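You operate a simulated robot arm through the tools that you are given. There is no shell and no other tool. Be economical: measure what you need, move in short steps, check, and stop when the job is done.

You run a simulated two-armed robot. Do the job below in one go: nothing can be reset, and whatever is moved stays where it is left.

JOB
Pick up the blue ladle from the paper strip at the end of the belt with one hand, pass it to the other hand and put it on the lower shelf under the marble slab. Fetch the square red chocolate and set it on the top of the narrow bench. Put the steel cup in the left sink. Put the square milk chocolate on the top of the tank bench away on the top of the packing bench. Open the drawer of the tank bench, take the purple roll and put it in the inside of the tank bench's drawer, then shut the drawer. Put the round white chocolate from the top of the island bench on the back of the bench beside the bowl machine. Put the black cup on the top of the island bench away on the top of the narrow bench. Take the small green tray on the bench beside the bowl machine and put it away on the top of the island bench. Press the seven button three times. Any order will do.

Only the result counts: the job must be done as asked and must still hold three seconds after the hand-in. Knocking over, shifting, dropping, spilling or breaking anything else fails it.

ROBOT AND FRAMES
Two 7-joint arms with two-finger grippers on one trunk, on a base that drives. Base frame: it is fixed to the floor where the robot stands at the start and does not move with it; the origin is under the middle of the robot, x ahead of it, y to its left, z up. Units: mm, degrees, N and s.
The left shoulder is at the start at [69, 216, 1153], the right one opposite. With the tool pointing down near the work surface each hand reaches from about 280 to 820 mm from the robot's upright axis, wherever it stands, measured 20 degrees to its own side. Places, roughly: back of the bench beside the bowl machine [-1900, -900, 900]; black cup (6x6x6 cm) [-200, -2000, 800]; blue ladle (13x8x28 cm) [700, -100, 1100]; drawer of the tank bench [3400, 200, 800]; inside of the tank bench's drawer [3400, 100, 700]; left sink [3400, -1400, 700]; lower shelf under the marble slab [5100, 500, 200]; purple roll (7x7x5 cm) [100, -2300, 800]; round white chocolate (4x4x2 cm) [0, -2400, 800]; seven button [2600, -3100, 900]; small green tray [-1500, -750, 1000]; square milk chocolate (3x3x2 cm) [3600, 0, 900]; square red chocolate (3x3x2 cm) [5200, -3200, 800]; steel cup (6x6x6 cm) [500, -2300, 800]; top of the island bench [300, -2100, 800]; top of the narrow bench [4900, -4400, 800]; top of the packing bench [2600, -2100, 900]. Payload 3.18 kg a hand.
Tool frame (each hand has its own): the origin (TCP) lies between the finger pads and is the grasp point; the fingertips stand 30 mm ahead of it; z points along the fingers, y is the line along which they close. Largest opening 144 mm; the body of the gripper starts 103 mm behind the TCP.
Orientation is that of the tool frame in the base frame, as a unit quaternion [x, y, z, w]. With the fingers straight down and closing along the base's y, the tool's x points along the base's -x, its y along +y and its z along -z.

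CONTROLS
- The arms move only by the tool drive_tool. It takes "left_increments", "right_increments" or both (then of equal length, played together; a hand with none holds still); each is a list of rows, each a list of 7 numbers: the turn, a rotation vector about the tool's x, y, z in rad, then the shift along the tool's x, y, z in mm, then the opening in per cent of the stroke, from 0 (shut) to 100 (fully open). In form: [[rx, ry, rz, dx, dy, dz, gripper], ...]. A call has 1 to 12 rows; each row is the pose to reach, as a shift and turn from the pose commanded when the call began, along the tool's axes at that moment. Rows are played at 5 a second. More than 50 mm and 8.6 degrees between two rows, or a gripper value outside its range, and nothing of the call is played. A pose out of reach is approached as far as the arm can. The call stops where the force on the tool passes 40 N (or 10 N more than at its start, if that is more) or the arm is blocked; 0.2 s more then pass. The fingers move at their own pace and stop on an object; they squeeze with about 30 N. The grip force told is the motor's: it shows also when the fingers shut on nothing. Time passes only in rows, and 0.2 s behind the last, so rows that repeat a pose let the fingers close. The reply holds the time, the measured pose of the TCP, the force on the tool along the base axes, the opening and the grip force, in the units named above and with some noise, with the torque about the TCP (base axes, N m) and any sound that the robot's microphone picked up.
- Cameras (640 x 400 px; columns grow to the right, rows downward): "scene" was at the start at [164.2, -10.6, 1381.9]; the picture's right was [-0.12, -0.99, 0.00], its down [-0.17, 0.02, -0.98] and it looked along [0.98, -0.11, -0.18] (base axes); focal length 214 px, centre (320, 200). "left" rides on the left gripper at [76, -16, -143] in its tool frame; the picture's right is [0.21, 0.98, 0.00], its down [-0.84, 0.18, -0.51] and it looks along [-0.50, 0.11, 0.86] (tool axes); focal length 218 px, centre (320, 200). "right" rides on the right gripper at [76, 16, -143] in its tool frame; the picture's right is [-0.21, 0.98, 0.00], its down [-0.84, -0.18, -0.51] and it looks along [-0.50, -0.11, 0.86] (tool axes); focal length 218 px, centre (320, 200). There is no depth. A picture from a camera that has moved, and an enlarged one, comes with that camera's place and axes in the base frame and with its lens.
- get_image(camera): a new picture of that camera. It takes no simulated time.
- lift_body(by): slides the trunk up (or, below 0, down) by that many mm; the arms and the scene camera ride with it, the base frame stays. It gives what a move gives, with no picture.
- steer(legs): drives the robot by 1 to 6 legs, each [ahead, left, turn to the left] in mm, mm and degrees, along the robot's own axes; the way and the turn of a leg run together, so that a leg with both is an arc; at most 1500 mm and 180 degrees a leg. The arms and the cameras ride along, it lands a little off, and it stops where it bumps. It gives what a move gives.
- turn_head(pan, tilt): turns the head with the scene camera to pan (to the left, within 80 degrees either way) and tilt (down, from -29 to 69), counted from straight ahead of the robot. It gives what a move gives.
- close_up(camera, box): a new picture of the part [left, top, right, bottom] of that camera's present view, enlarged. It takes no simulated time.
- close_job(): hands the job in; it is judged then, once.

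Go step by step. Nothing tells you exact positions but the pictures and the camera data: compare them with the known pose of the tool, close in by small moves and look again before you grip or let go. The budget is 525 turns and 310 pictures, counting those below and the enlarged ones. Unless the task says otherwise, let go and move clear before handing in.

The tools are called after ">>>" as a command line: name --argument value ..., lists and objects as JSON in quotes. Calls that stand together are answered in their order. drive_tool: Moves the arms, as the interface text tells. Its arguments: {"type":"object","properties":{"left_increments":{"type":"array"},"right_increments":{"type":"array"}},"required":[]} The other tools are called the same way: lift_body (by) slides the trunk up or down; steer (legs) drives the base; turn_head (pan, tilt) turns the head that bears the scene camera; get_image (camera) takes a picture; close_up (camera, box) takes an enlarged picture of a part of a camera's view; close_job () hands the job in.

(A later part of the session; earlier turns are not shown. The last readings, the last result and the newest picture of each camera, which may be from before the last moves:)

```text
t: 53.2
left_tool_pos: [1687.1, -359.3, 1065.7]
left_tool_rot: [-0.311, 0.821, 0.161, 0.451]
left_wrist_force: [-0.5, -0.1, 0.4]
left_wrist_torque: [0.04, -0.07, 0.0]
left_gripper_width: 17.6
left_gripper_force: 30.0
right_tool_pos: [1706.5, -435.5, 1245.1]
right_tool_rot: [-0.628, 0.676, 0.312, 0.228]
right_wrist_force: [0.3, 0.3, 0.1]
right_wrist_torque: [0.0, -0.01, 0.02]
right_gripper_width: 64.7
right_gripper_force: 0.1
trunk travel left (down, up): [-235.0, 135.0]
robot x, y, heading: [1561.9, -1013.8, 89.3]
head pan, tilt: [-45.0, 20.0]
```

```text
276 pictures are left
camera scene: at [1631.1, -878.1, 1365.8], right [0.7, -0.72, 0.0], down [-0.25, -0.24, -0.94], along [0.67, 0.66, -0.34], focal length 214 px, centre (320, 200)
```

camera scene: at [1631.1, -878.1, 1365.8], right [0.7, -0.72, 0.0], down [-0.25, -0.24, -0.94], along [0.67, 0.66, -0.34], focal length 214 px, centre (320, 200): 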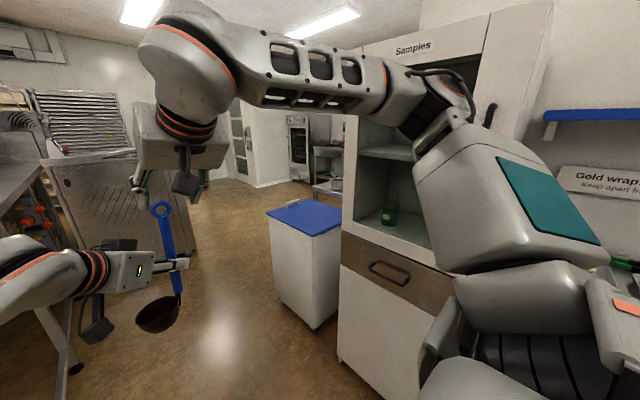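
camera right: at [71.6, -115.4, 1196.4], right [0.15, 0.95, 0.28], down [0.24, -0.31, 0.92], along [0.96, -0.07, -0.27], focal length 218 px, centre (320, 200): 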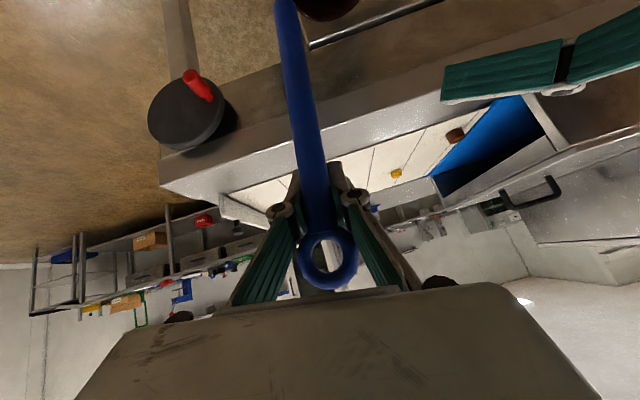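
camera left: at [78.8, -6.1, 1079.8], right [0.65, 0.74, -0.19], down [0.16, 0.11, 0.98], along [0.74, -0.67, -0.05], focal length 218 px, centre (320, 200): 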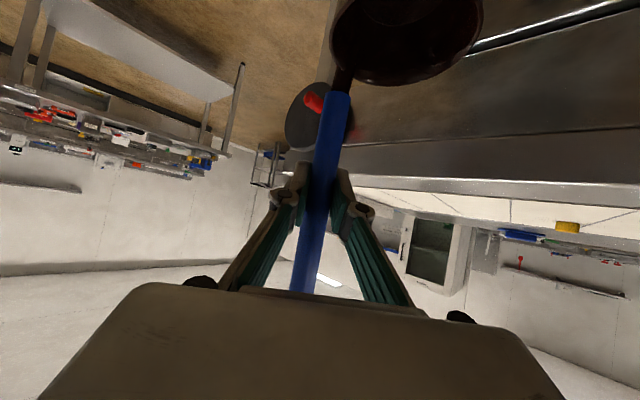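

The aisle ahead is clear to beyond the blue-lidded bin. I'll drive up the aisle and look again.

>>> steer --legs '[[0, -170, 0], [1500, 0, 0], [550, 0, 0]]'

>>> get_image --camera "scene"

>>> turn_head --pan -78 --tilt 20

>>> get_image --camera "scene"

```text
t: 63.9
left_tool_pos: [1905.1, 1390.9, 1060.9]
left_tool_rot: [-0.304, 0.826, 0.151, 0.45]
left_wrist_force: [-1.8, -2.6, 0.6]
left_wrist_torque: [0.02, -0.03, 0.01]
left_gripper_width: 17.8
left_gripper_force: 30.6
right_tool_pos: [1921.8, 1322.9, 1246.5]
right_tool_rot: [-0.621, 0.682, 0.308, 0.231]
right_wrist_force: [-0.3, 0.0, -0.7]
right_wrist_torque: [0.01, -0.03, -0.03]
right_gripper_width: 65.0
right_gripper_force: 0.0
trunk travel left (down, up): [-235.0, 135.0]
robot x, y, heading: [1766.6, 740.1, 88.2]
head pan, tilt: [-45.0, 20.0]
stopped in leg 3: the force on the tool passed its limit at 98 N (the readings are from after the stop); the commanded pose is now the measured one
```

```text
275 pictures are left
camera scene: at [1838.3, 880.7, 1365.5], right [0.68, -0.73, 0.0], down [-0.25, -0.23, -0.94], along [0.69, 0.64, -0.34], focal length 214 px, centre (320, 200)
```

scene: 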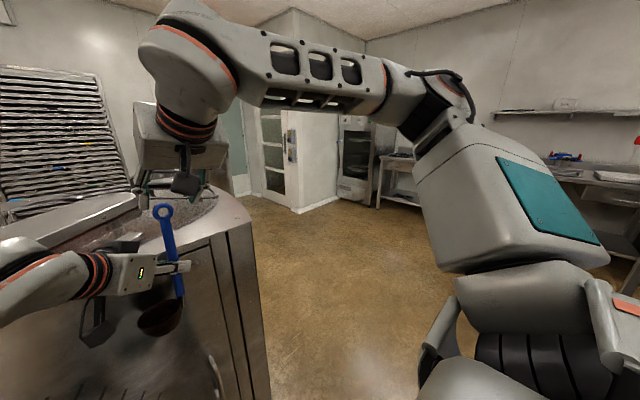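

```text
t: 64.9
left_tool_pos: [1907.7, 1392.2, 1061.7]
left_tool_rot: [-0.303, 0.827, 0.151, 0.449]
left_wrist_force: [0.2, 0.6, -0.2]
left_wrist_torque: [0.03, -0.02, 0.02]
left_gripper_width: 17.7
left_gripper_force: 29.8
right_tool_pos: [1923.6, 1322.1, 1246.2]
right_tool_rot: [-0.621, 0.682, 0.309, 0.231]
right_wrist_force: [0.2, 0.4, -0.1]
right_wrist_torque: [0.02, 0.01, -0.03]
right_gripper_width: 64.8
right_gripper_force: 0.1
trunk travel left (down, up): [-235.0, 135.0]
robot x, y, heading: [1768.5, 745.0, 88.3]
head pan, tilt: [-78.0, 20.0]
```

```text
274 pictures are left
camera scene: at [1864.3, 832.1, 1365.8], right [0.18, -0.98, 0.0], down [-0.34, -0.06, -0.94], along [0.92, 0.17, -0.34], focal length 214 px, centre (320, 200)
```

scene: 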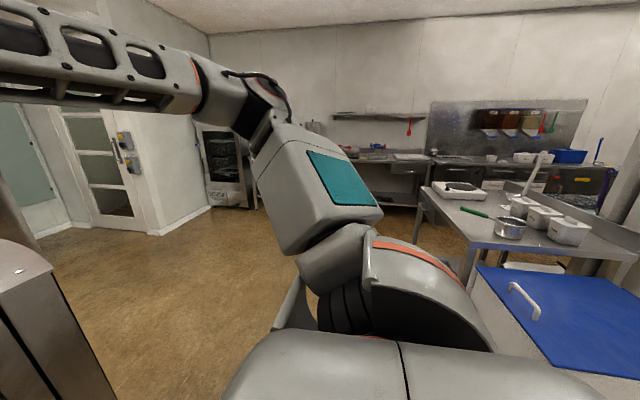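

The ladle's bowl nudged the metal cabinet ahead; I'll back off at once, turn right toward the slab and check the ladle.

>>> steer --legs '[[-150, 0, 0], [0, 0, -88]]'

>>> turn_head --pan 0 --tilt 30

>>> get_image --camera "scene"

>>> turn_head --pan 70 --tilt 20

>>> get_image --camera "scene"

```text
t: 69.9
left_tool_pos: [2420.1, 519.8, 1061.2]
left_tool_rot: [0.333, 0.815, -0.192, 0.434]
left_wrist_force: [-0.2, 0.9, -0.6]
left_wrist_torque: [-0.05, -0.02, 0.01]
left_gripper_width: 17.6
left_gripper_force: 30.0
right_tool_pos: [2353.8, 497.1, 1246.9]
right_tool_rot: [0.0, 0.922, 0.073, 0.379]
right_wrist_force: [-0.8, -0.8, 0.5]
right_wrist_torque: [0.03, -0.01, 0.0]
right_gripper_width: 64.7
right_gripper_force: 0.1
trunk travel left (down, up): [-235.0, 135.0]
robot x, y, heading: [1764.6, 598.0, 3.8]
head pan, tilt: [-78.0, 20.0]
```

```text
t: 71.4
left_tool_pos: [2419.8, 519.9, 1061.0]
left_tool_rot: [0.332, 0.816, -0.19, 0.434]
left_wrist_force: [-0.1, -0.1, -0.7]
left_wrist_torque: [-0.01, 0.02, 0.04]
left_gripper_width: 17.7
left_gripper_force: 29.8
right_tool_pos: [2352.3, 496.7, 1245.8]
right_tool_rot: [0.0, 0.922, 0.074, 0.379]
right_wrist_force: [-0.4, -0.2, 0.2]
right_wrist_torque: [-0.01, 0.03, 0.0]
right_gripper_width: 64.9
right_gripper_force: 0.0
trunk travel left (down, up): [-235.0, 135.0]
robot x, y, heading: [1765.6, 599.0, 3.5]
head pan, tilt: [0.0, 30.0]
```

```text
273 pictures are left
camera scene: at [1926.2, 607.3, 1349.7], right [0.06, -1.0, 0.0], down [-0.5, -0.03, -0.87], along [0.86, 0.05, -0.5], focal length 214 px, centre (320, 200)
```

scene: 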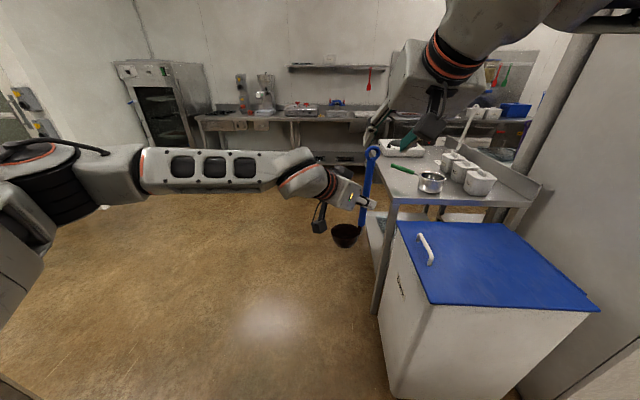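

```text
t: 72.8
left_tool_pos: [2421.1, 519.4, 1062.2]
left_tool_rot: [0.332, 0.815, -0.191, 0.434]
left_wrist_force: [-0.2, -0.7, -0.2]
left_wrist_torque: [-0.05, -0.02, 0.03]
left_gripper_width: 17.8
left_gripper_force: 30.2
right_tool_pos: [2352.6, 496.4, 1245.9]
right_tool_rot: [-0.001, 0.923, 0.073, 0.379]
right_wrist_force: [0.5, -0.3, 0.2]
right_wrist_torque: [0.02, 0.0, 0.0]
right_gripper_width: 65.2
right_gripper_force: 0.0
trunk travel left (down, up): [-235.0, 135.0]
robot x, y, heading: [1765.0, 596.6, 3.3]
head pan, tilt: [70.0, 20.0]
```

```text
272 pictures are left
camera scene: at [1862.4, 691.1, 1365.8], right [0.96, -0.28, 0.0], down [-0.1, -0.33, -0.94], along [0.27, 0.9, -0.34], focal length 214 px, centre (320, 200)
```

scene: 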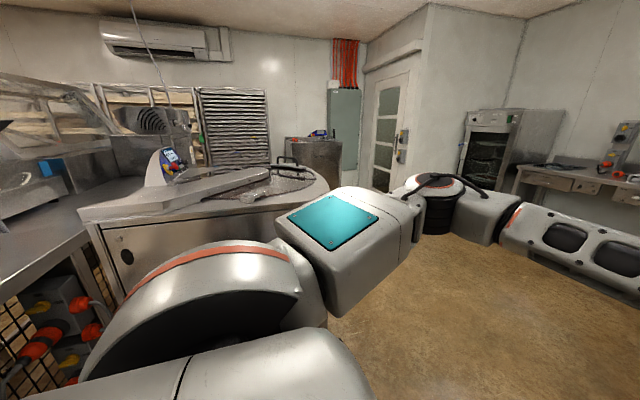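

The ladle is fine and the machine looks undisturbed. I'll strafe left and go on ahead toward the far bench.

>>> steer --legs '[[0, 0, -3.5], [0, 300, 0], [1100, 0, 0]]'

>>> turn_head --pan 0 --tilt 25

>>> get_image --camera "scene"

>>> turn_head --pan -60 --tilt 25

>>> get_image --camera "scene"

```text
t: 81.7
left_tool_pos: [3497.2, 768.1, 1061.9]
left_tool_rot: [0.362, 0.803, -0.207, 0.426]
left_wrist_force: [0.5, -0.1, -0.5]
left_wrist_torque: [-0.06, -0.02, -0.05]
left_gripper_width: 17.8
left_gripper_force: 30.0
right_tool_pos: [3430.1, 751.1, 1248.0]
right_tool_rot: [0.034, 0.922, 0.059, 0.381]
right_wrist_force: [-0.2, 0.4, 0.7]
right_wrist_torque: [-0.01, 0.0, 0.02]
right_gripper_width: 64.8
right_gripper_force: 0.0
trunk travel left (down, up): [-235.0, 135.0]
robot x, y, heading: [2852.0, 892.5, -0.8]
head pan, tilt: [70.0, 20.0]
```

```text
t: 83.1
left_tool_pos: [3498.8, 769.3, 1062.1]
left_tool_rot: [0.361, 0.803, -0.207, 0.427]
left_wrist_force: [0.3, -0.7, 0.1]
left_wrist_torque: [-0.05, -0.03, -0.01]
left_gripper_width: 17.8
left_gripper_force: 30.2
right_tool_pos: [3428.5, 751.1, 1246.4]
right_tool_rot: [0.033, 0.922, 0.06, 0.382]
right_wrist_force: [1.7, -0.4, -0.2]
right_wrist_torque: [-0.02, 0.01, 0.01]
right_gripper_width: 64.9
right_gripper_force: 0.0
trunk travel left (down, up): [-235.0, 135.0]
robot x, y, heading: [2851.8, 888.7, -0.7]
head pan, tilt: [0.0, 25.0]
```

```text
271 pictures are left
camera scene: at [3013.4, 891.9, 1357.7], right [-0.01, -1.0, 0.0], down [-0.42, 0.0, -0.91], along [0.91, -0.01, -0.42], focal length 214 px, centre (320, 200)
```

scene: 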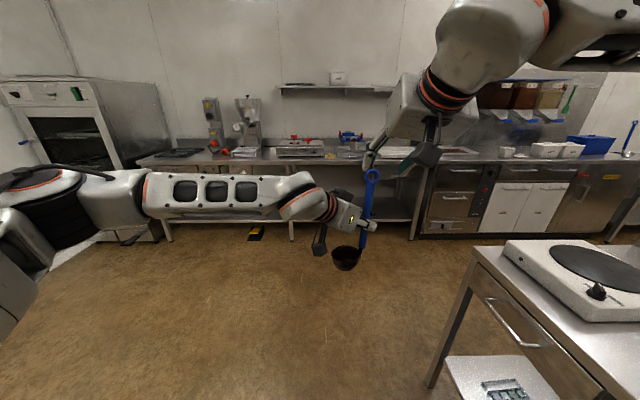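

```text
t: 84.4
left_tool_pos: [3498.4, 768.0, 1061.6]
left_tool_rot: [0.361, 0.803, -0.207, 0.427]
left_wrist_force: [-0.1, 0.1, -1.1]
left_wrist_torque: [-0.1, -0.01, 0.0]
left_gripper_width: 17.4
left_gripper_force: 30.0
right_tool_pos: [3428.7, 751.1, 1245.9]
right_tool_rot: [0.033, 0.922, 0.06, 0.381]
right_wrist_force: [0.4, -0.4, -0.5]
right_wrist_torque: [-0.02, -0.03, 0.03]
right_gripper_width: 64.9
right_gripper_force: 0.0
trunk travel left (down, up): [-235.0, 135.0]
robot x, y, heading: [2847.1, 891.4, -0.9]
head pan, tilt: [-60.0, 25.0]
```

```text
270 pictures are left
camera scene: at [2966.5, 812.6, 1357.7], right [-0.87, -0.49, 0.0], down [-0.21, 0.37, -0.91], along [0.44, -0.79, -0.42], focal length 214 px, centre (320, 200)
```

scene: 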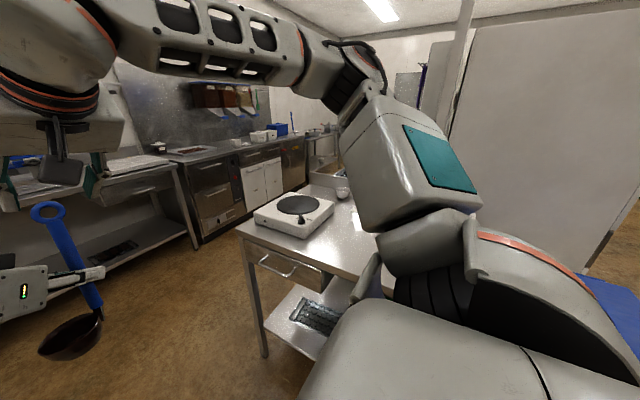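

The slab bench is ahead, front edge about x=4900, with a lower shelf. I'll drive closer but stay clear, then lower the ladle before going under.

>>> steer --legs '[[900, 0, 0.8], [0, -380, 0]]'

>>> lift_body --by -230

>>> turn_head --pan 0 --tilt 30

>>> get_image --camera "scene"

>>> get_image --camera "left"

```text
t: 92.1
left_tool_pos: [4417.4, 465.3, 1061.0]
left_tool_rot: [0.35, 0.808, -0.201, 0.429]
left_wrist_force: [0.2, 0.5, -0.2]
left_wrist_torque: [-0.05, 0.02, 0.0]
left_gripper_width: 17.8
left_gripper_force: 30.3
right_tool_pos: [4349.8, 446.1, 1246.4]
right_tool_rot: [0.02, 0.922, 0.065, 0.38]
right_wrist_force: [0.2, 0.2, 0.3]
right_wrist_torque: [-0.04, 0.02, -0.01]
right_gripper_width: 65.1
right_gripper_force: 0.1
trunk travel left (down, up): [-235.0, 135.0]
robot x, y, heading: [3770.1, 572.2, 1.0]
head pan, tilt: [-60.0, 25.0]
stopped in leg 2: the robot was blocked; the commanded pose is now the measured one
```

```text
t: 94.6
left_tool_pos: [4417.1, 463.7, 833.3]
left_tool_rot: [0.35, 0.807, -0.2, 0.431]
left_wrist_force: [0.2, 0.1, -0.3]
left_wrist_torque: [-0.03, 0.01, -0.03]
left_gripper_width: 17.5
left_gripper_force: 30.0
right_tool_pos: [4348.6, 444.7, 1017.1]
right_tool_rot: [0.02, 0.922, 0.067, 0.381]
right_wrist_force: [0.5, 0.5, -0.3]
right_wrist_torque: [-0.03, -0.01, -0.01]
right_gripper_width: 64.7
right_gripper_force: 0.0
trunk travel left (down, up): [-5.0, 365.0]
robot x, y, heading: [3767.6, 569.5, 1.2]
head pan, tilt: [-60.0, 25.0]
```

```text
t: 95.9
left_tool_pos: [4418.2, 463.5, 832.4]
left_tool_rot: [0.35, 0.808, -0.201, 0.43]
left_wrist_force: [-0.2, -0.2, -0.3]
left_wrist_torque: [-0.02, -0.03, 0.01]
left_gripper_width: 17.9
left_gripper_force: 30.7
right_tool_pos: [4352.7, 444.2, 1015.3]
right_tool_rot: [0.026, 0.924, 0.065, 0.376]
right_wrist_force: [0.0, 0.4, 0.1]
right_wrist_torque: [0.0, -0.01, -0.04]
right_gripper_width: 64.8
right_gripper_force: 0.0
trunk travel left (down, up): [-5.0, 365.0]
robot x, y, heading: [3766.5, 574.8, 0.9]
head pan, tilt: [0.0, 30.0]
```

```text
269 pictures are left
camera scene: at [4138.8, 537.3, 1084.6], right [-0.42, -0.91, 0.0], down [-0.35, 0.16, -0.92], along [0.84, -0.39, -0.38], focal length 214 px, centre (320, 200)
```

scene: 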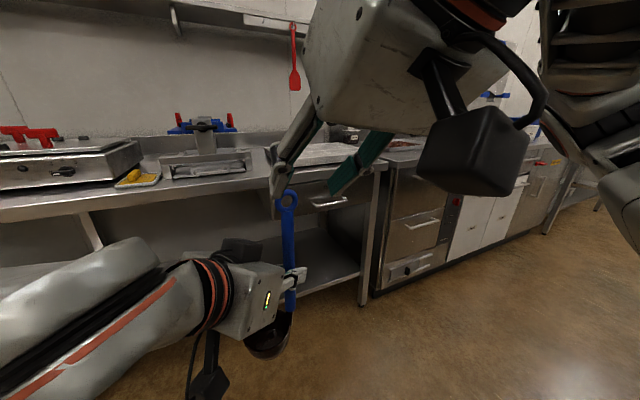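

```text
268 pictures are left
camera left: at [4297.1, 572.1, 846.9], right [0.64, 0.74, -0.2], down [0.18, 0.11, 0.98], along [0.75, -0.66, -0.06], focal length 218 px, centre (320, 200)
```

left: 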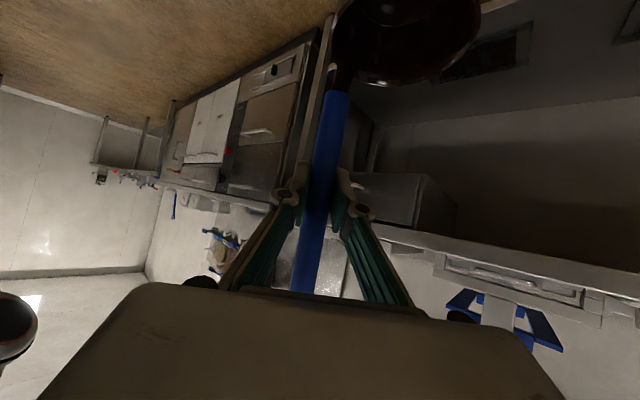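

The camera pose reads oddly after the bump; I'll check the scene camera and status again.

>>> turn_head --pan -30 --tilt 35

>>> get_image --camera "scene"

>>> get_image --camera "right"

```text
t: 96.8
left_tool_pos: [4417.7, 464.9, 832.2]
left_tool_rot: [0.35, 0.808, -0.201, 0.429]
left_wrist_force: [-0.9, -0.8, -0.3]
left_wrist_torque: [-0.03, 0.01, -0.04]
left_gripper_width: 17.6
left_gripper_force: 30.4
right_tool_pos: [4350.2, 444.6, 1016.4]
right_tool_rot: [0.021, 0.922, 0.065, 0.381]
right_wrist_force: [0.2, -0.3, 0.7]
right_wrist_torque: [0.0, -0.01, 0.05]
right_gripper_width: 64.8
right_gripper_force: 0.1
trunk travel left (down, up): [-5.0, 365.0]
robot x, y, heading: [3763.2, 568.5, 1.1]
head pan, tilt: [-30.0, 35.0]
```

```text
267 pictures are left
camera scene: at [4136.6, 532.8, 1085.0], right [-0.47, -0.88, 0.0], down [-0.34, 0.18, -0.92], along [0.82, -0.43, -0.38], focal length 214 px, centre (320, 200)
```

scene: 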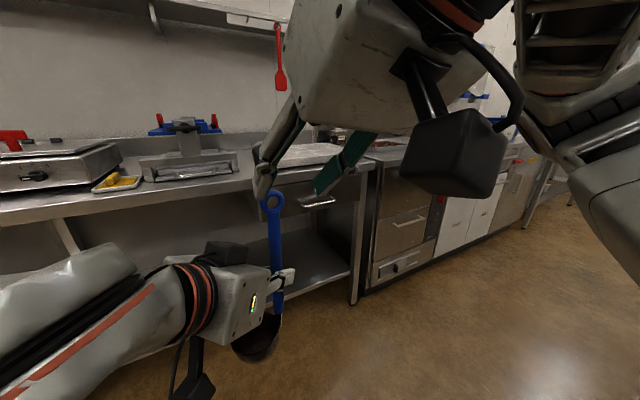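

```text
266 pictures are left
camera right: at [4196.0, 451.8, 1065.6], right [0.13, 0.95, 0.28], down [0.24, -0.3, 0.92], along [0.96, -0.06, -0.27], focal length 218 px, centre (320, 200)
```

right: 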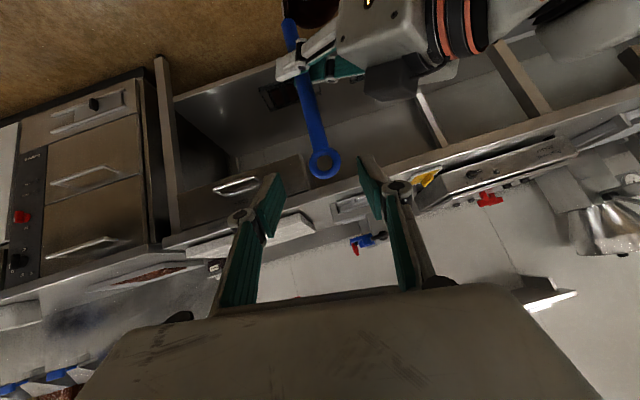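

The head sits further forward with the trunk low, and the right gripper blocks the view. I'll move the right hand aside and step the robot left off whatever it touched.

>>> drive_tool --right_increments '[[0, 0, 0, 0, -40, 0, 45], [0, 0, 0, 0, -80, -10, 45], [0, 0, 0, 0, -120, -20, 45], [0, 0, 0, 0, -160, -20, 45], [0, 0, 0, 0, -200, -20, 45], [0, 0, 0, 0, -240, -20, 45]]'

>>> steer --legs '[[0, 60, 0]]'

>>> turn_head --pan 0 --tilt 30

>>> get_image --camera "scene"

```text
t: 98.2
left_tool_pos: [4417.6, 464.0, 831.9]
left_tool_rot: [0.351, 0.808, -0.201, 0.429]
left_wrist_force: [-0.3, 0.0, -0.5]
left_wrist_torque: [-0.07, -0.02, -0.02]
left_gripper_width: 17.6
left_gripper_force: 29.7
right_tool_pos: [4337.3, 206.2, 997.8]
right_tool_rot: [0.02, 0.922, 0.065, 0.38]
right_wrist_force: [1.0, 0.7, 0.5]
right_wrist_torque: [0.04, -0.02, -0.04]
right_gripper_width: 65.0
right_gripper_force: 0.0
trunk travel left (down, up): [-5.0, 365.0]
robot x, y, heading: [3767.7, 572.3, 0.8]
head pan, tilt: [-30.0, 35.0]
```

```text
t: 99.4
left_tool_pos: [4416.5, 524.0, 832.4]
left_tool_rot: [0.35, 0.808, -0.2, 0.43]
left_wrist_force: [0.1, -0.4, -0.4]
left_wrist_torque: [-0.07, -0.05, -0.03]
left_gripper_width: 17.8
left_gripper_force: 29.7
right_tool_pos: [4336.9, 268.0, 998.8]
right_tool_rot: [0.02, 0.922, 0.065, 0.381]
right_wrist_force: [0.7, -0.5, 0.0]
right_wrist_torque: [-0.02, 0.0, -0.03]
right_gripper_width: 64.7
right_gripper_force: 0.2
trunk travel left (down, up): [-5.0, 365.0]
robot x, y, heading: [3760.6, 628.8, 1.1]
head pan, tilt: [-30.0, 35.0]
```

```text
t: 100.4
left_tool_pos: [4417.2, 523.3, 833.0]
left_tool_rot: [0.349, 0.808, -0.2, 0.43]
left_wrist_force: [0.0, -0.8, 0.0]
left_wrist_torque: [-0.02, 0.01, -0.02]
left_gripper_width: 17.9
left_gripper_force: 29.3
right_tool_pos: [4336.3, 268.2, 998.4]
right_tool_rot: [0.02, 0.922, 0.066, 0.381]
right_wrist_force: [0.2, -0.1, 0.4]
right_wrist_torque: [0.0, 0.0, -0.03]
right_gripper_width: 64.7
right_gripper_force: 0.1
trunk travel left (down, up): [-5.0, 365.0]
robot x, y, heading: [3761.3, 629.5, 1.6]
head pan, tilt: [0.0, 30.0]
```

```text
265 pictures are left
camera scene: at [4144.0, 638.2, 1072.9], right [0.02, -1.0, 0.0], down [-0.5, -0.01, -0.87], along [0.87, 0.02, -0.5], focal length 214 px, centre (320, 200)
```

scene: 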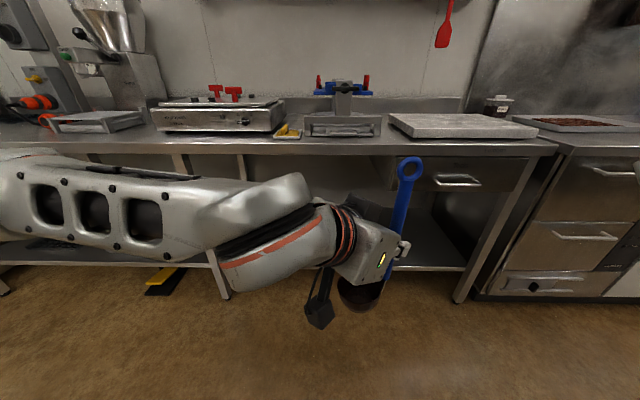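

The shelf under the slab bench runs y≈−150…1270 with front edge near x=4950. I'll lower the left hand by 400 mm in front of it and raise the right hand a bit.

>>> drive_tool --left_increments '[[0, 0, 0, 37, 1, 24, 0], [0, 0, 0, 74, 2, 49, 0], [0, 0, 0, 111, 3, 73, 0], [0, 0, 0, 148, 4, 98, 0], [0, 0, 0, 186, 5, 122, 0], [0, 0, 0, 223, 6, 147, 0], [0, 0, 0, 260, 7, 171, 0], [0, 0, 0, 297, 8, 196, 0], [0, 0, 0, 334, 9, 220, 0]]' --right_increments '[[0, 0, 0, -20, 0, -20, 45], [0, 0, 0, -40, 0, -40, 45], [0, 0, 0, -60, 0, -60, 45], [0, 0, 0, -70, 0, -70, 45], [0, 0, 0, -70, 0, -70, 45], [0, 0, 0, -70, 0, -70, 45], [0, 0, 0, -70, 0, -70, 45], [0, 0, 0, -70, 0, -70, 45], [0, 0, 0, -70, 0, -70, 45]]'

>>> get_image --camera "scene"

>>> get_image --camera "left"

```text
t: 102.4
left_tool_pos: [4439.9, 656.1, 460.3]
left_tool_rot: [0.346, 0.803, -0.222, 0.431]
left_wrist_force: [1.9, 0.8, 1.7]
left_wrist_torque: [0.14, 0.21, -0.18]
left_gripper_width: 17.8
left_gripper_force: 29.8
left hand out of reach, approached as far as the arm can: row 3, 4, 5, 6, 7, 8, 9
right_tool_pos: [4338.4, 269.1, 1070.1]
right_tool_rot: [0.021, 0.922, 0.068, 0.381]
right_wrist_force: [-0.3, -0.2, 0.9]
right_wrist_torque: [0.01, 0.02, -0.01]
right_gripper_width: 64.8
right_gripper_force: 0.1
right hand out of reach, approached as far as the arm can: row 3, 4, 5, 6, 7, 8, 9
trunk travel left (down, up): [-5.0, 365.0]
robot x, y, heading: [3765.2, 629.0, 1.2]
head pan, tilt: [0.0, 30.0]
```

```text
264 pictures are left
camera scene: at [4143.3, 638.2, 1072.8], right [0.02, -1.0, 0.0], down [-0.5, -0.01, -0.87], along [0.87, 0.02, -0.5], focal length 214 px, centre (320, 200)
```

scene: 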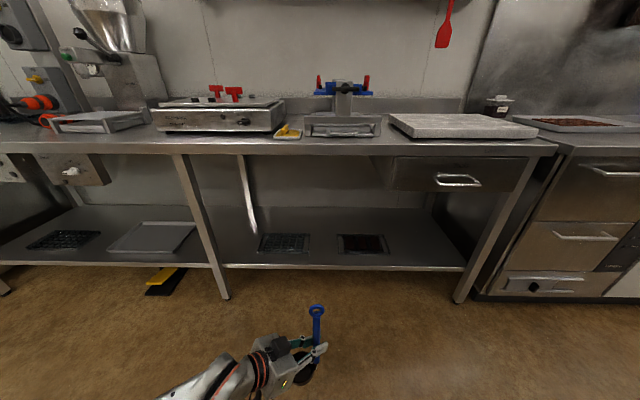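

```text
263 pictures are left
camera left: at [4320.6, 766.2, 473.1], right [0.65, 0.72, -0.23], down [0.19, 0.15, 0.97], along [0.74, -0.67, -0.04], focal length 218 px, centre (320, 200)
```

left: 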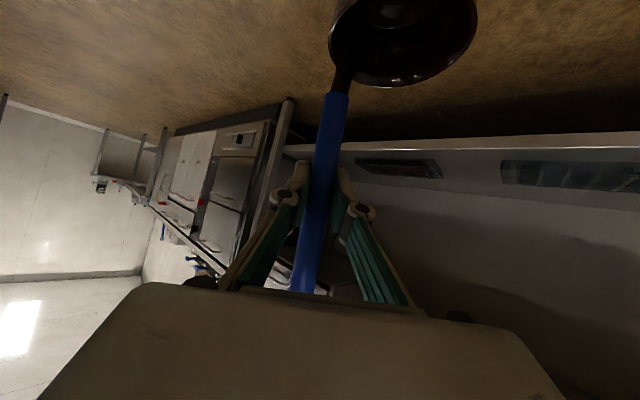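

There's free shelf space directly under the marble slab, right of the black plates, around (5070,90). I'll stretch the left hand further ahead and lower before entering.

>>> drive_tool --left_increments '[[0, 0, 0, 2, 27, 28, 0], [0, 0, 0, 3, 54, 57, 0], [0, 0, 0, 5, 82, 85, 0], [0, 0, 0, 6, 109, 114, 0], [0, 0, 0, 8, 136, 142, 0]]'

>>> get_image --camera "scene"

```text
t: 103.6
left_tool_pos: [4620.6, 666.0, 372.7]
left_tool_rot: [0.349, 0.808, -0.199, 0.431]
left_wrist_force: [-0.4, 0.2, -0.8]
left_wrist_torque: [-0.09, -0.05, 0.02]
left_gripper_width: 17.5
left_gripper_force: 31.0
right_tool_pos: [4338.5, 269.5, 1069.3]
right_tool_rot: [0.02, 0.921, 0.068, 0.382]
right_wrist_force: [-0.4, 0.7, -0.3]
right_wrist_torque: [-0.01, -0.02, 0.0]
right_gripper_width: 64.9
right_gripper_force: 0.1
trunk travel left (down, up): [-5.0, 365.0]
robot x, y, heading: [3768.1, 629.6, 1.1]
head pan, tilt: [0.0, 30.0]
```

```text
262 pictures are left
camera scene: at [4143.8, 637.9, 1073.0], right [0.02, -1.0, 0.0], down [-0.5, -0.01, -0.87], along [0.87, 0.02, -0.5], focal length 214 px, centre (320, 200)
```

scene: 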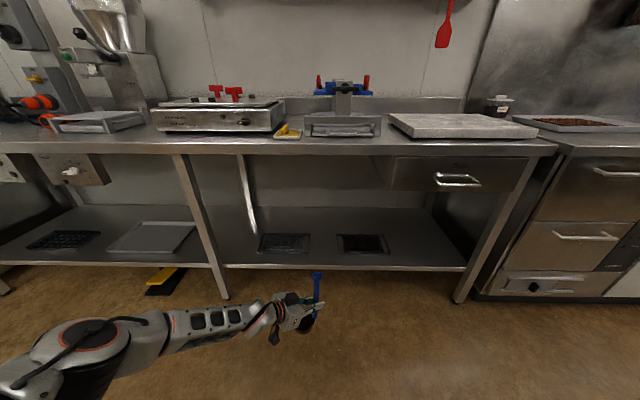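

Pose reached. Driving ahead, then strafing right until the ladle is in front of the slab.

>>> steer --legs '[[230, 0, -1], [0, -630, 0]]'

>>> get_image --camera "scene"

```text
t: 110.9
left_tool_pos: [4858.4, 29.2, 371.5]
left_tool_rot: [0.352, 0.807, -0.201, 0.429]
left_wrist_force: [0.4, 0.1, -0.1]
left_wrist_torque: [-0.03, -0.04, 0.03]
left_gripper_width: 17.7
left_gripper_force: 29.7
right_tool_pos: [4576.1, -363.1, 1069.5]
right_tool_rot: [0.023, 0.922, 0.066, 0.382]
right_wrist_force: [-0.2, 0.9, -0.3]
right_wrist_torque: [0.02, 0.0, 0.03]
right_gripper_width: 64.5
right_gripper_force: 0.0
trunk travel left (down, up): [-5.0, 365.0]
robot x, y, heading: [4004.5, -0.1, 0.7]
head pan, tilt: [0.0, 30.0]
```

```text
261 pictures are left
camera scene: at [4383.0, 5.1, 1072.9], right [0.01, -1.0, 0.0], down [-0.5, -0.01, -0.87], along [0.87, 0.01, -0.5], focal length 214 px, centre (320, 200)
```

scene: 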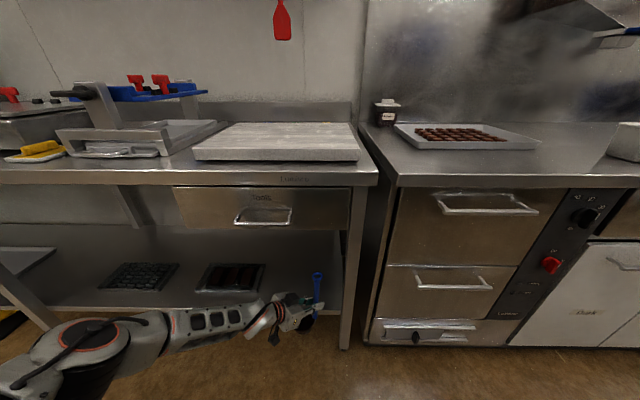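

I'll shift 45 mm left to clear the leg, raise the ladle slightly, and go in under the slab.

>>> drive_tool --left_increments '[[0, 0, 0, -21, 0, -14, 0]]'

>>> steer --legs '[[0, 45, -0.7], [130, 0, 0]]'

>>> get_image --camera "left"

>>> get_image --camera "scene"

```text
t: 111.3
left_tool_pos: [4857.6, 29.7, 396.9]
left_tool_rot: [0.351, 0.807, -0.201, 0.43]
left_wrist_force: [0.0, 0.0, 0.2]
left_wrist_torque: [-0.06, 0.02, 0.01]
left_gripper_width: 17.9
left_gripper_force: 30.3
right_tool_pos: [4576.0, -364.6, 1069.5]
right_tool_rot: [0.023, 0.922, 0.066, 0.381]
right_wrist_force: [0.6, 0.0, -0.3]
right_wrist_torque: [-0.01, -0.01, 0.02]
right_gripper_width: 64.9
right_gripper_force: 0.1
trunk travel left (down, up): [-5.0, 365.0]
robot x, y, heading: [4005.4, 5.3, 1.0]
head pan, tilt: [0.0, 30.0]
```

```text
t: 113.3
left_tool_pos: [4985.2, 63.2, 397.5]
left_tool_rot: [0.357, 0.804, -0.205, 0.428]
left_wrist_force: [0.6, 0.2, 0.3]
left_wrist_torque: [-0.06, 0.0, 0.02]
left_gripper_width: 17.4
left_gripper_force: 30.0
right_tool_pos: [4698.5, -326.6, 1070.1]
right_tool_rot: [0.03, 0.921, 0.063, 0.382]
right_wrist_force: [-0.1, -0.3, 0.2]
right_wrist_torque: [0.01, -0.01, 0.01]
right_gripper_width: 65.0
right_gripper_force: 0.2
trunk travel left (down, up): [-5.0, 365.0]
robot x, y, heading: [4130.5, 46.0, -0.0]
head pan, tilt: [0.0, 30.0]
```

```text
260 pictures are left
camera left: at [4867.4, 173.8, 411.7], right [0.66, 0.73, -0.2], down [0.18, 0.1, 0.98], along [0.73, -0.68, -0.06], focal length 218 px, centre (320, 200)
```

left: 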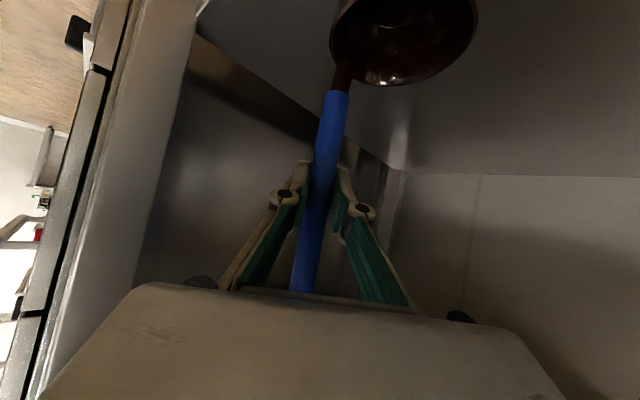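

```text
259 pictures are left
camera scene: at [4510.9, 46.0, 1072.7], right [0.0, -1.0, 0.0], down [-0.5, 0.0, -0.87], along [0.87, 0.0, -0.5], focal length 214 px, centre (320, 200)
```

scene: 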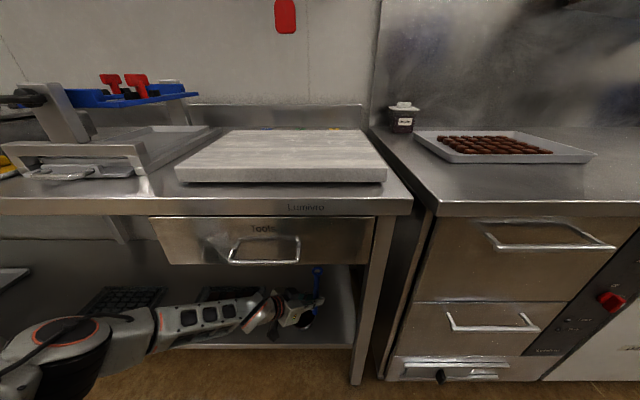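

Clear on all sides. Forward 90 mm more, then lower gently until contact.

>>> steer --legs '[[85, 0, 0]]'

>>> drive_tool --left_increments '[[0, 0, 0, 8, 0, 5, 0], [0, 0, 0, 16, 0, 11, 0], [0, 0, 0, 25, 0, 16, 0], [0, 0, 0, 32, 0, 21, 0], [0, 0, 0, 38, 0, 25, 0]]'

>>> get_image --camera "left"

>>> close_up --camera "scene" --box '[220, 240, 420, 380]'

```text
t: 114.4
left_tool_pos: [5072.6, 66.1, 396.7]
left_tool_rot: [0.357, 0.805, -0.204, 0.427]
left_wrist_force: [0.3, 0.7, -0.4]
left_wrist_torque: [-0.06, -0.03, 0.03]
left_gripper_width: 17.8
left_gripper_force: 29.9
right_tool_pos: [4785.0, -325.1, 1068.7]
right_tool_rot: [0.029, 0.922, 0.064, 0.381]
right_wrist_force: [-0.1, 0.1, -0.5]
right_wrist_torque: [0.01, 0.04, 0.01]
right_gripper_width: 64.9
right_gripper_force: 0.1
trunk travel left (down, up): [-5.0, 365.0]
robot x, y, heading: [4221.0, 44.2, 0.3]
head pan, tilt: [0.0, 30.0]
```

```text
t: 115.6
left_tool_pos: [5072.5, 63.7, 356.2]
left_tool_rot: [0.358, 0.803, -0.204, 0.43]
left_wrist_force: [3.6, -6.3, 24.9]
left_wrist_torque: [0.34, -0.76, -0.17]
left_gripper_width: 19.1
left_gripper_force: 30.1
right_tool_pos: [4783.0, -325.1, 1070.8]
right_tool_rot: [0.028, 0.921, 0.063, 0.383]
right_wrist_force: [0.7, -0.2, 0.2]
right_wrist_torque: [-0.03, 0.0, 0.0]
right_gripper_width: 64.8
right_gripper_force: 0.0
trunk travel left (down, up): [-5.0, 365.0]
robot x, y, heading: [4218.2, 47.8, 0.1]
head pan, tilt: [0.0, 30.0]
```

```text
258 pictures are left
camera left: at [4953.3, 174.7, 370.3], right [0.66, 0.73, -0.19], down [0.17, 0.11, 0.98], along [0.74, -0.67, -0.06], focal length 218 px, centre (320, 200)
```

left: 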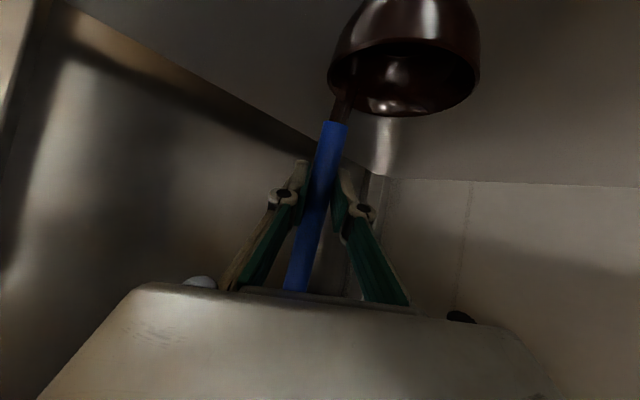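

```text
2.86 times, centred on (320, 310) of scene
camera zoom: at [4594.5, 47.0, 1074.0], right [0.0, -1.0, 0.0], down [-0.5, 0.0, -0.87], along [0.87, 0.0, -0.5], focal length 613 px, centre (320, -114)
```

zoom: 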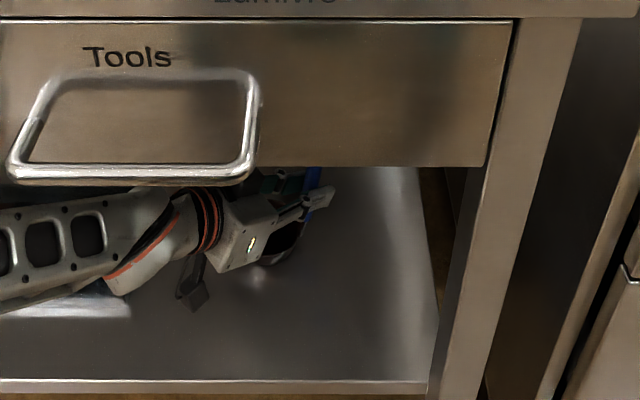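

The bowl is on the shelf (25 N). I'll relieve the load a little and open the left hand partially, then look.

>>> drive_tool --left_increments '[[0, 0, 0, -3, 0, -2, 0], [0, 0, 0, -3, 0, -2, 6], [0, 0, 0, -3, 0, -2, 15], [0, 0, 0, -3, 0, -2, 20], [0, 0, 0, -3, 0, -2, 25], [0, 0, 0, -3, 0, -2, 25]]'

>>> get_image --camera "left"

```text
t: 117.0
left_tool_pos: [5071.8, 66.4, 353.7]
left_tool_rot: [0.356, 0.805, -0.204, 0.428]
left_wrist_force: [0.8, -0.1, 0.0]
left_wrist_torque: [0.0, -0.03, -0.01]
left_gripper_width: 36.2
left_gripper_force: 0.1
right_tool_pos: [4785.4, -323.8, 1069.5]
right_tool_rot: [0.027, 0.922, 0.064, 0.382]
right_wrist_force: [0.3, 0.4, 0.3]
right_wrist_torque: [0.0, 0.0, -0.01]
right_gripper_width: 64.7
right_gripper_force: 0.0
trunk travel left (down, up): [-5.0, 365.0]
robot x, y, heading: [4220.1, 44.7, 0.2]
head pan, tilt: [0.0, 30.0]
```

```text
256 pictures are left
camera left: at [4952.5, 175.9, 369.8], right [0.65, 0.73, -0.2], down [0.18, 0.1, 0.98], along [0.74, -0.67, -0.06], focal length 218 px, centre (320, 200)
```

left: 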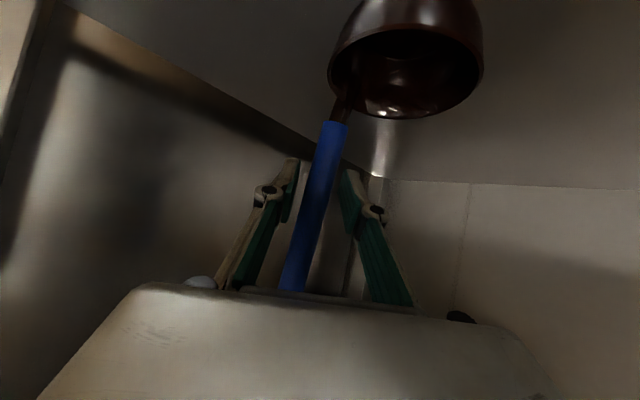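

The ladle stands on its own. Opening wider and backing out along the tool axis.

>>> drive_tool --left_increments '[[0, 0, 0, 0, 0, 0, 55], [0, 0, 0, 0, 0, -5, 55], [0, 0, 0, 0, 0, -25, 55], [0, 0, 0, 0, 0, -50, 55], [0, 0, 0, 0, 0, -80, 55], [0, 0, 0, 0, 0, -110, 55]]'

>>> get_image --camera "left"

```text
t: 118.4
left_tool_pos: [5013.2, 136.5, 417.1]
left_tool_rot: [0.357, 0.804, -0.205, 0.429]
left_wrist_force: [-0.2, -0.6, -0.3]
left_wrist_torque: [0.0, 0.01, -0.02]
left_gripper_width: 79.3
left_gripper_force: 0.0
right_tool_pos: [4785.3, -325.0, 1068.6]
right_tool_rot: [0.028, 0.921, 0.064, 0.382]
right_wrist_force: [-0.5, 0.1, 1.1]
right_wrist_torque: [-0.01, -0.01, 0.01]
right_gripper_width: 64.9
right_gripper_force: 0.1
trunk travel left (down, up): [-5.0, 365.0]
robot x, y, heading: [4220.4, 47.0, 0.0]
head pan, tilt: [0.0, 30.0]
```

```text
255 pictures are left
camera left: at [4893.2, 245.0, 432.0], right [0.65, 0.73, -0.2], down [0.18, 0.1, 0.98], along [0.74, -0.67, -0.06], focal length 218 px, centre (320, 200)
```

left: 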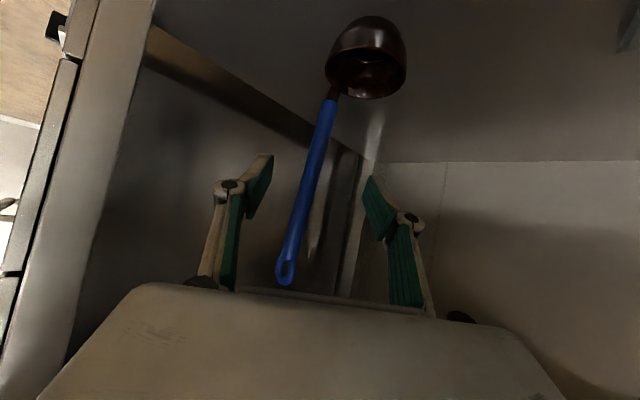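

The ladle is standing on the shelf and free. I'll back the robot out and look toward the tank bench.

>>> steer --legs '[[-200, 0, 0]]'

>>> turn_head --pan -78 --tilt 25

>>> get_image --camera "scene"

>>> turn_head --pan 0 --tilt 40

>>> get_image --camera "scene"

```text
t: 120.0
left_tool_pos: [4818.7, 132.2, 417.5]
left_tool_rot: [0.358, 0.805, -0.204, 0.428]
left_wrist_force: [0.2, -0.8, 0.2]
left_wrist_torque: [0.02, -0.01, 0.01]
left_gripper_width: 79.5
left_gripper_force: 0.0
right_tool_pos: [4590.2, -326.1, 1069.8]
right_tool_rot: [0.029, 0.921, 0.064, 0.382]
right_wrist_force: [0.7, 1.0, -0.7]
right_wrist_torque: [0.0, 0.03, -0.03]
right_gripper_width: 65.0
right_gripper_force: 0.1
trunk travel left (down, up): [-5.0, 365.0]
robot x, y, heading: [4024.5, 42.7, -0.2]
head pan, tilt: [0.0, 30.0]
```

```text
t: 121.5
left_tool_pos: [4819.6, 131.7, 416.2]
left_tool_rot: [0.358, 0.804, -0.205, 0.428]
left_wrist_force: [0.0, 0.4, -0.4]
left_wrist_torque: [0.0, 0.01, -0.02]
left_gripper_width: 79.3
left_gripper_force: 0.1
right_tool_pos: [4590.6, -326.4, 1069.9]
right_tool_rot: [0.03, 0.921, 0.064, 0.382]
right_wrist_force: [0.6, 0.2, -0.5]
right_wrist_torque: [-0.02, 0.01, 0.01]
right_gripper_width: 65.0
right_gripper_force: 0.1
trunk travel left (down, up): [-5.0, 365.0]
robot x, y, heading: [4022.8, 41.9, -0.2]
head pan, tilt: [-78.0, 25.0]
```

```text
254 pictures are left
camera scene: at [4331.6, -44.2, 1080.9], right [-0.98, -0.21, 0.0], down [-0.09, 0.41, -0.91], along [0.19, -0.89, -0.42], focal length 214 px, centre (320, 200)
```

scene: 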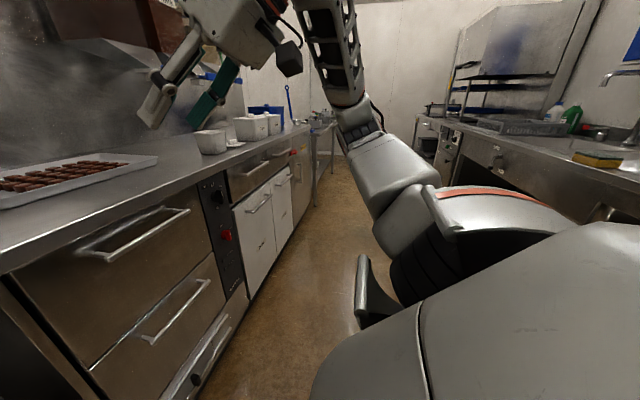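

```text
t: 123.0
left_tool_pos: [4818.2, 132.5, 416.8]
left_tool_rot: [0.358, 0.804, -0.204, 0.428]
left_wrist_force: [-0.2, 0.7, -0.4]
left_wrist_torque: [0.03, 0.01, -0.03]
left_gripper_width: 79.3
left_gripper_force: 0.1
right_tool_pos: [4589.9, -326.7, 1069.5]
right_tool_rot: [0.03, 0.921, 0.064, 0.383]
right_wrist_force: [0.5, 0.1, -0.1]
right_wrist_torque: [0.01, 0.04, 0.02]
right_gripper_width: 64.7
right_gripper_force: 0.0
trunk travel left (down, up): [-5.0, 365.0]
robot x, y, heading: [4023.6, 46.6, 0.2]
head pan, tilt: [0.0, 40.0]
```

```text
253 pictures are left
camera scene: at [4397.3, 45.9, 1057.6], right [0.0, -1.0, 0.0], down [-0.64, 0.0, -0.77], along [0.77, 0.0, -0.64], focal length 214 px, centre (320, 200)
```

scene: 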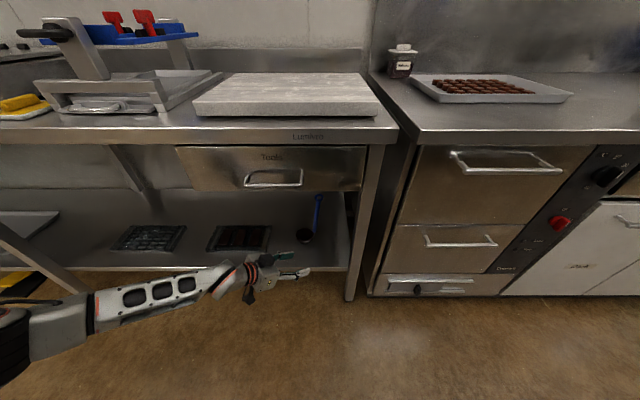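

The ladle is standing under the slab. I'll pull the left hand back from the drawer handle, raise the trunk and return the left hand to a tool-down pose.

>>> drive_tool --left_increments '[[0, 0, 0, 16, -32, -23, 55], [0, 0, 0, 32, -64, -46, 55], [0, 0, 0, 48, -97, -70, 55]]'

>>> lift_body --by 230

>>> get_image --camera "scene"

```text
t: 123.8
left_tool_pos: [4688.2, 137.7, 418.8]
left_tool_rot: [0.357, 0.804, -0.204, 0.429]
left_wrist_force: [-0.4, 0.2, -0.2]
left_wrist_torque: [0.02, 0.03, 0.04]
left_gripper_width: 79.4
left_gripper_force: 0.0
right_tool_pos: [4589.6, -325.8, 1069.5]
right_tool_rot: [0.03, 0.921, 0.064, 0.383]
right_wrist_force: [1.0, -0.4, -0.5]
right_wrist_torque: [0.01, 0.03, 0.01]
right_gripper_width: 64.6
right_gripper_force: 0.1
trunk travel left (down, up): [-5.0, 365.0]
robot x, y, heading: [4024.5, 44.7, 0.0]
head pan, tilt: [0.0, 40.0]
```

```text
t: 126.2
left_tool_pos: [4690.6, 132.3, 645.6]
left_tool_rot: [0.358, 0.805, -0.205, 0.427]
left_wrist_force: [-0.2, -0.5, -0.2]
left_wrist_torque: [-0.04, 0.04, -0.01]
left_gripper_width: 79.5
left_gripper_force: 0.1
right_tool_pos: [4592.0, -326.0, 1298.5]
right_tool_rot: [0.029, 0.922, 0.063, 0.381]
right_wrist_force: [-0.3, -0.5, -1.0]
right_wrist_torque: [0.02, 0.03, -0.01]
right_gripper_width: 64.7
right_gripper_force: 0.0
trunk travel left (down, up): [-235.0, 135.0]
robot x, y, heading: [4023.8, 42.0, -0.1]
head pan, tilt: [0.0, 40.0]
```

```text
252 pictures are left
camera scene: at [4181.5, 45.8, 1334.1], right [0.0, -1.0, 0.0], down [-0.64, 0.0, -0.77], along [0.77, 0.0, -0.64], focal length 214 px, centre (320, 200)
```

scene: 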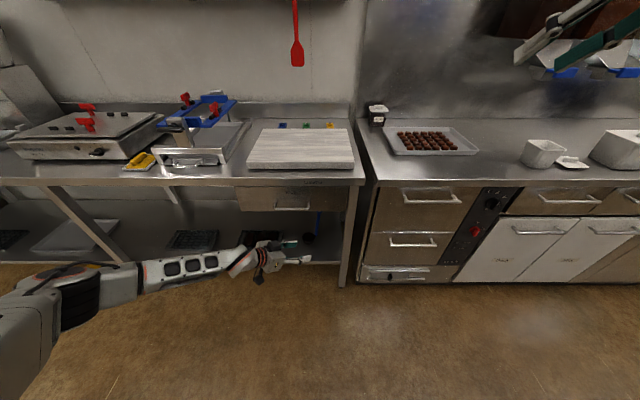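

>>> drive_tool --left_increments '[[-0.036, 0.077, -0.064, -18, -8, -34, 55], [-0.073, 0.153, -0.128, -35, -16, -68, 55], [-0.109, 0.23, -0.192, -53, -25, -103, 55], [-0.146, 0.306, -0.256, -70, -33, -137, 55], [-0.182, 0.383, -0.32, -88, -41, -171, 55], [-0.218, 0.459, -0.384, -106, -49, -205, 55], [-0.255, 0.536, -0.448, -123, -57, -239, 55], [-0.291, 0.612, -0.512, -141, -65, -273, 55], [-0.328, 0.689, -0.576, -158, -74, -308, 55], [-0.364, 0.765, -0.64, -176, -82, -342, 55], [-0.401, 0.842, -0.704, -193, -90, -376, 55], [-0.437, 0.918, -0.768, -211, -98, -410, 55]]'

>>> steer --legs '[[0, 200, 0], [0, 0, 100]]'

>>> turn_head --pan 70 --tilt 30

>>> get_image --camera "scene"

```text
t: 128.8
left_tool_pos: [4471.7, 244.8, 1049.6]
left_tool_rot: [-0.001, 1.0, 0.0, -0.002]
left_wrist_force: [-0.5, 0.4, 0.3]
left_wrist_torque: [0.0, 0.0, -0.04]
left_gripper_width: 79.3
left_gripper_force: 0.0
right_tool_pos: [4589.5, -326.3, 1300.3]
right_tool_rot: [0.029, 0.921, 0.063, 0.383]
right_wrist_force: [0.4, 0.5, 0.1]
right_wrist_torque: [-0.02, -0.02, 0.02]
right_gripper_width: 65.0
right_gripper_force: 0.0
trunk travel left (down, up): [-235.0, 135.0]
robot x, y, heading: [4021.7, 45.2, -0.0]
head pan, tilt: [0.0, 40.0]
```

```text
t: 135.2
left_tool_pos: [3766.5, 658.5, 1049.4]
left_tool_rot: [0.753, -0.658, 0.001, 0.001]
left_wrist_force: [-1.4, 0.1, 0.3]
left_wrist_torque: [0.02, -0.01, 0.02]
left_gripper_width: 79.4
left_gripper_force: 0.1
right_tool_pos: [4317.8, 848.0, 1299.8]
right_tool_rot: [0.674, -0.629, -0.329, -0.204]
right_wrist_force: [0.3, 0.3, -0.4]
right_wrist_torque: [-0.03, -0.03, 0.02]
right_gripper_width: 64.8
right_gripper_force: 0.0
trunk travel left (down, up): [-235.0, 135.0]
robot x, y, heading: [4021.7, 239.3, 97.6]
head pan, tilt: [0.0, 40.0]
```

```text
t: 136.7
left_tool_pos: [3767.3, 657.4, 1049.7]
left_tool_rot: [0.752, -0.659, 0.001, 0.0]
left_wrist_force: [-0.8, -0.7, -0.4]
left_wrist_torque: [0.0, 0.01, -0.03]
left_gripper_width: 79.1
left_gripper_force: 0.1
right_tool_pos: [4318.2, 848.8, 1300.0]
right_tool_rot: [0.674, -0.629, -0.329, -0.205]
right_wrist_force: [0.6, -0.4, 0.0]
right_wrist_torque: [-0.01, -0.04, 0.0]
right_gripper_width: 64.8
right_gripper_force: 0.1
trunk travel left (down, up): [-235.0, 135.0]
robot x, y, heading: [4020.7, 241.7, 97.7]
head pan, tilt: [70.0, 30.0]
```

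```text
251 pictures are left
camera scene: at [3928.0, 327.9, 1349.7], right [0.21, 0.98, 0.0], down [0.49, -0.11, -0.87], along [-0.85, 0.19, -0.5], focal length 214 px, centre (320, 200)
```

scene: 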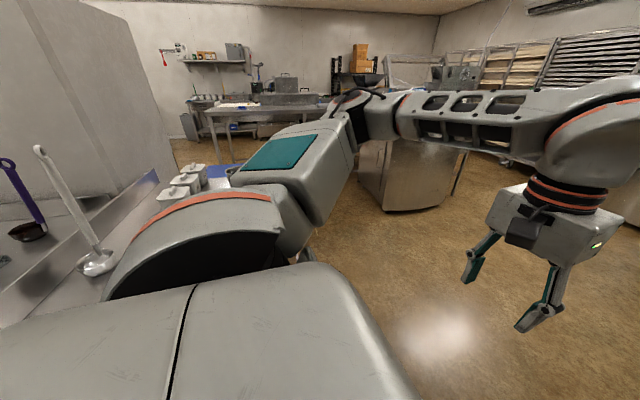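

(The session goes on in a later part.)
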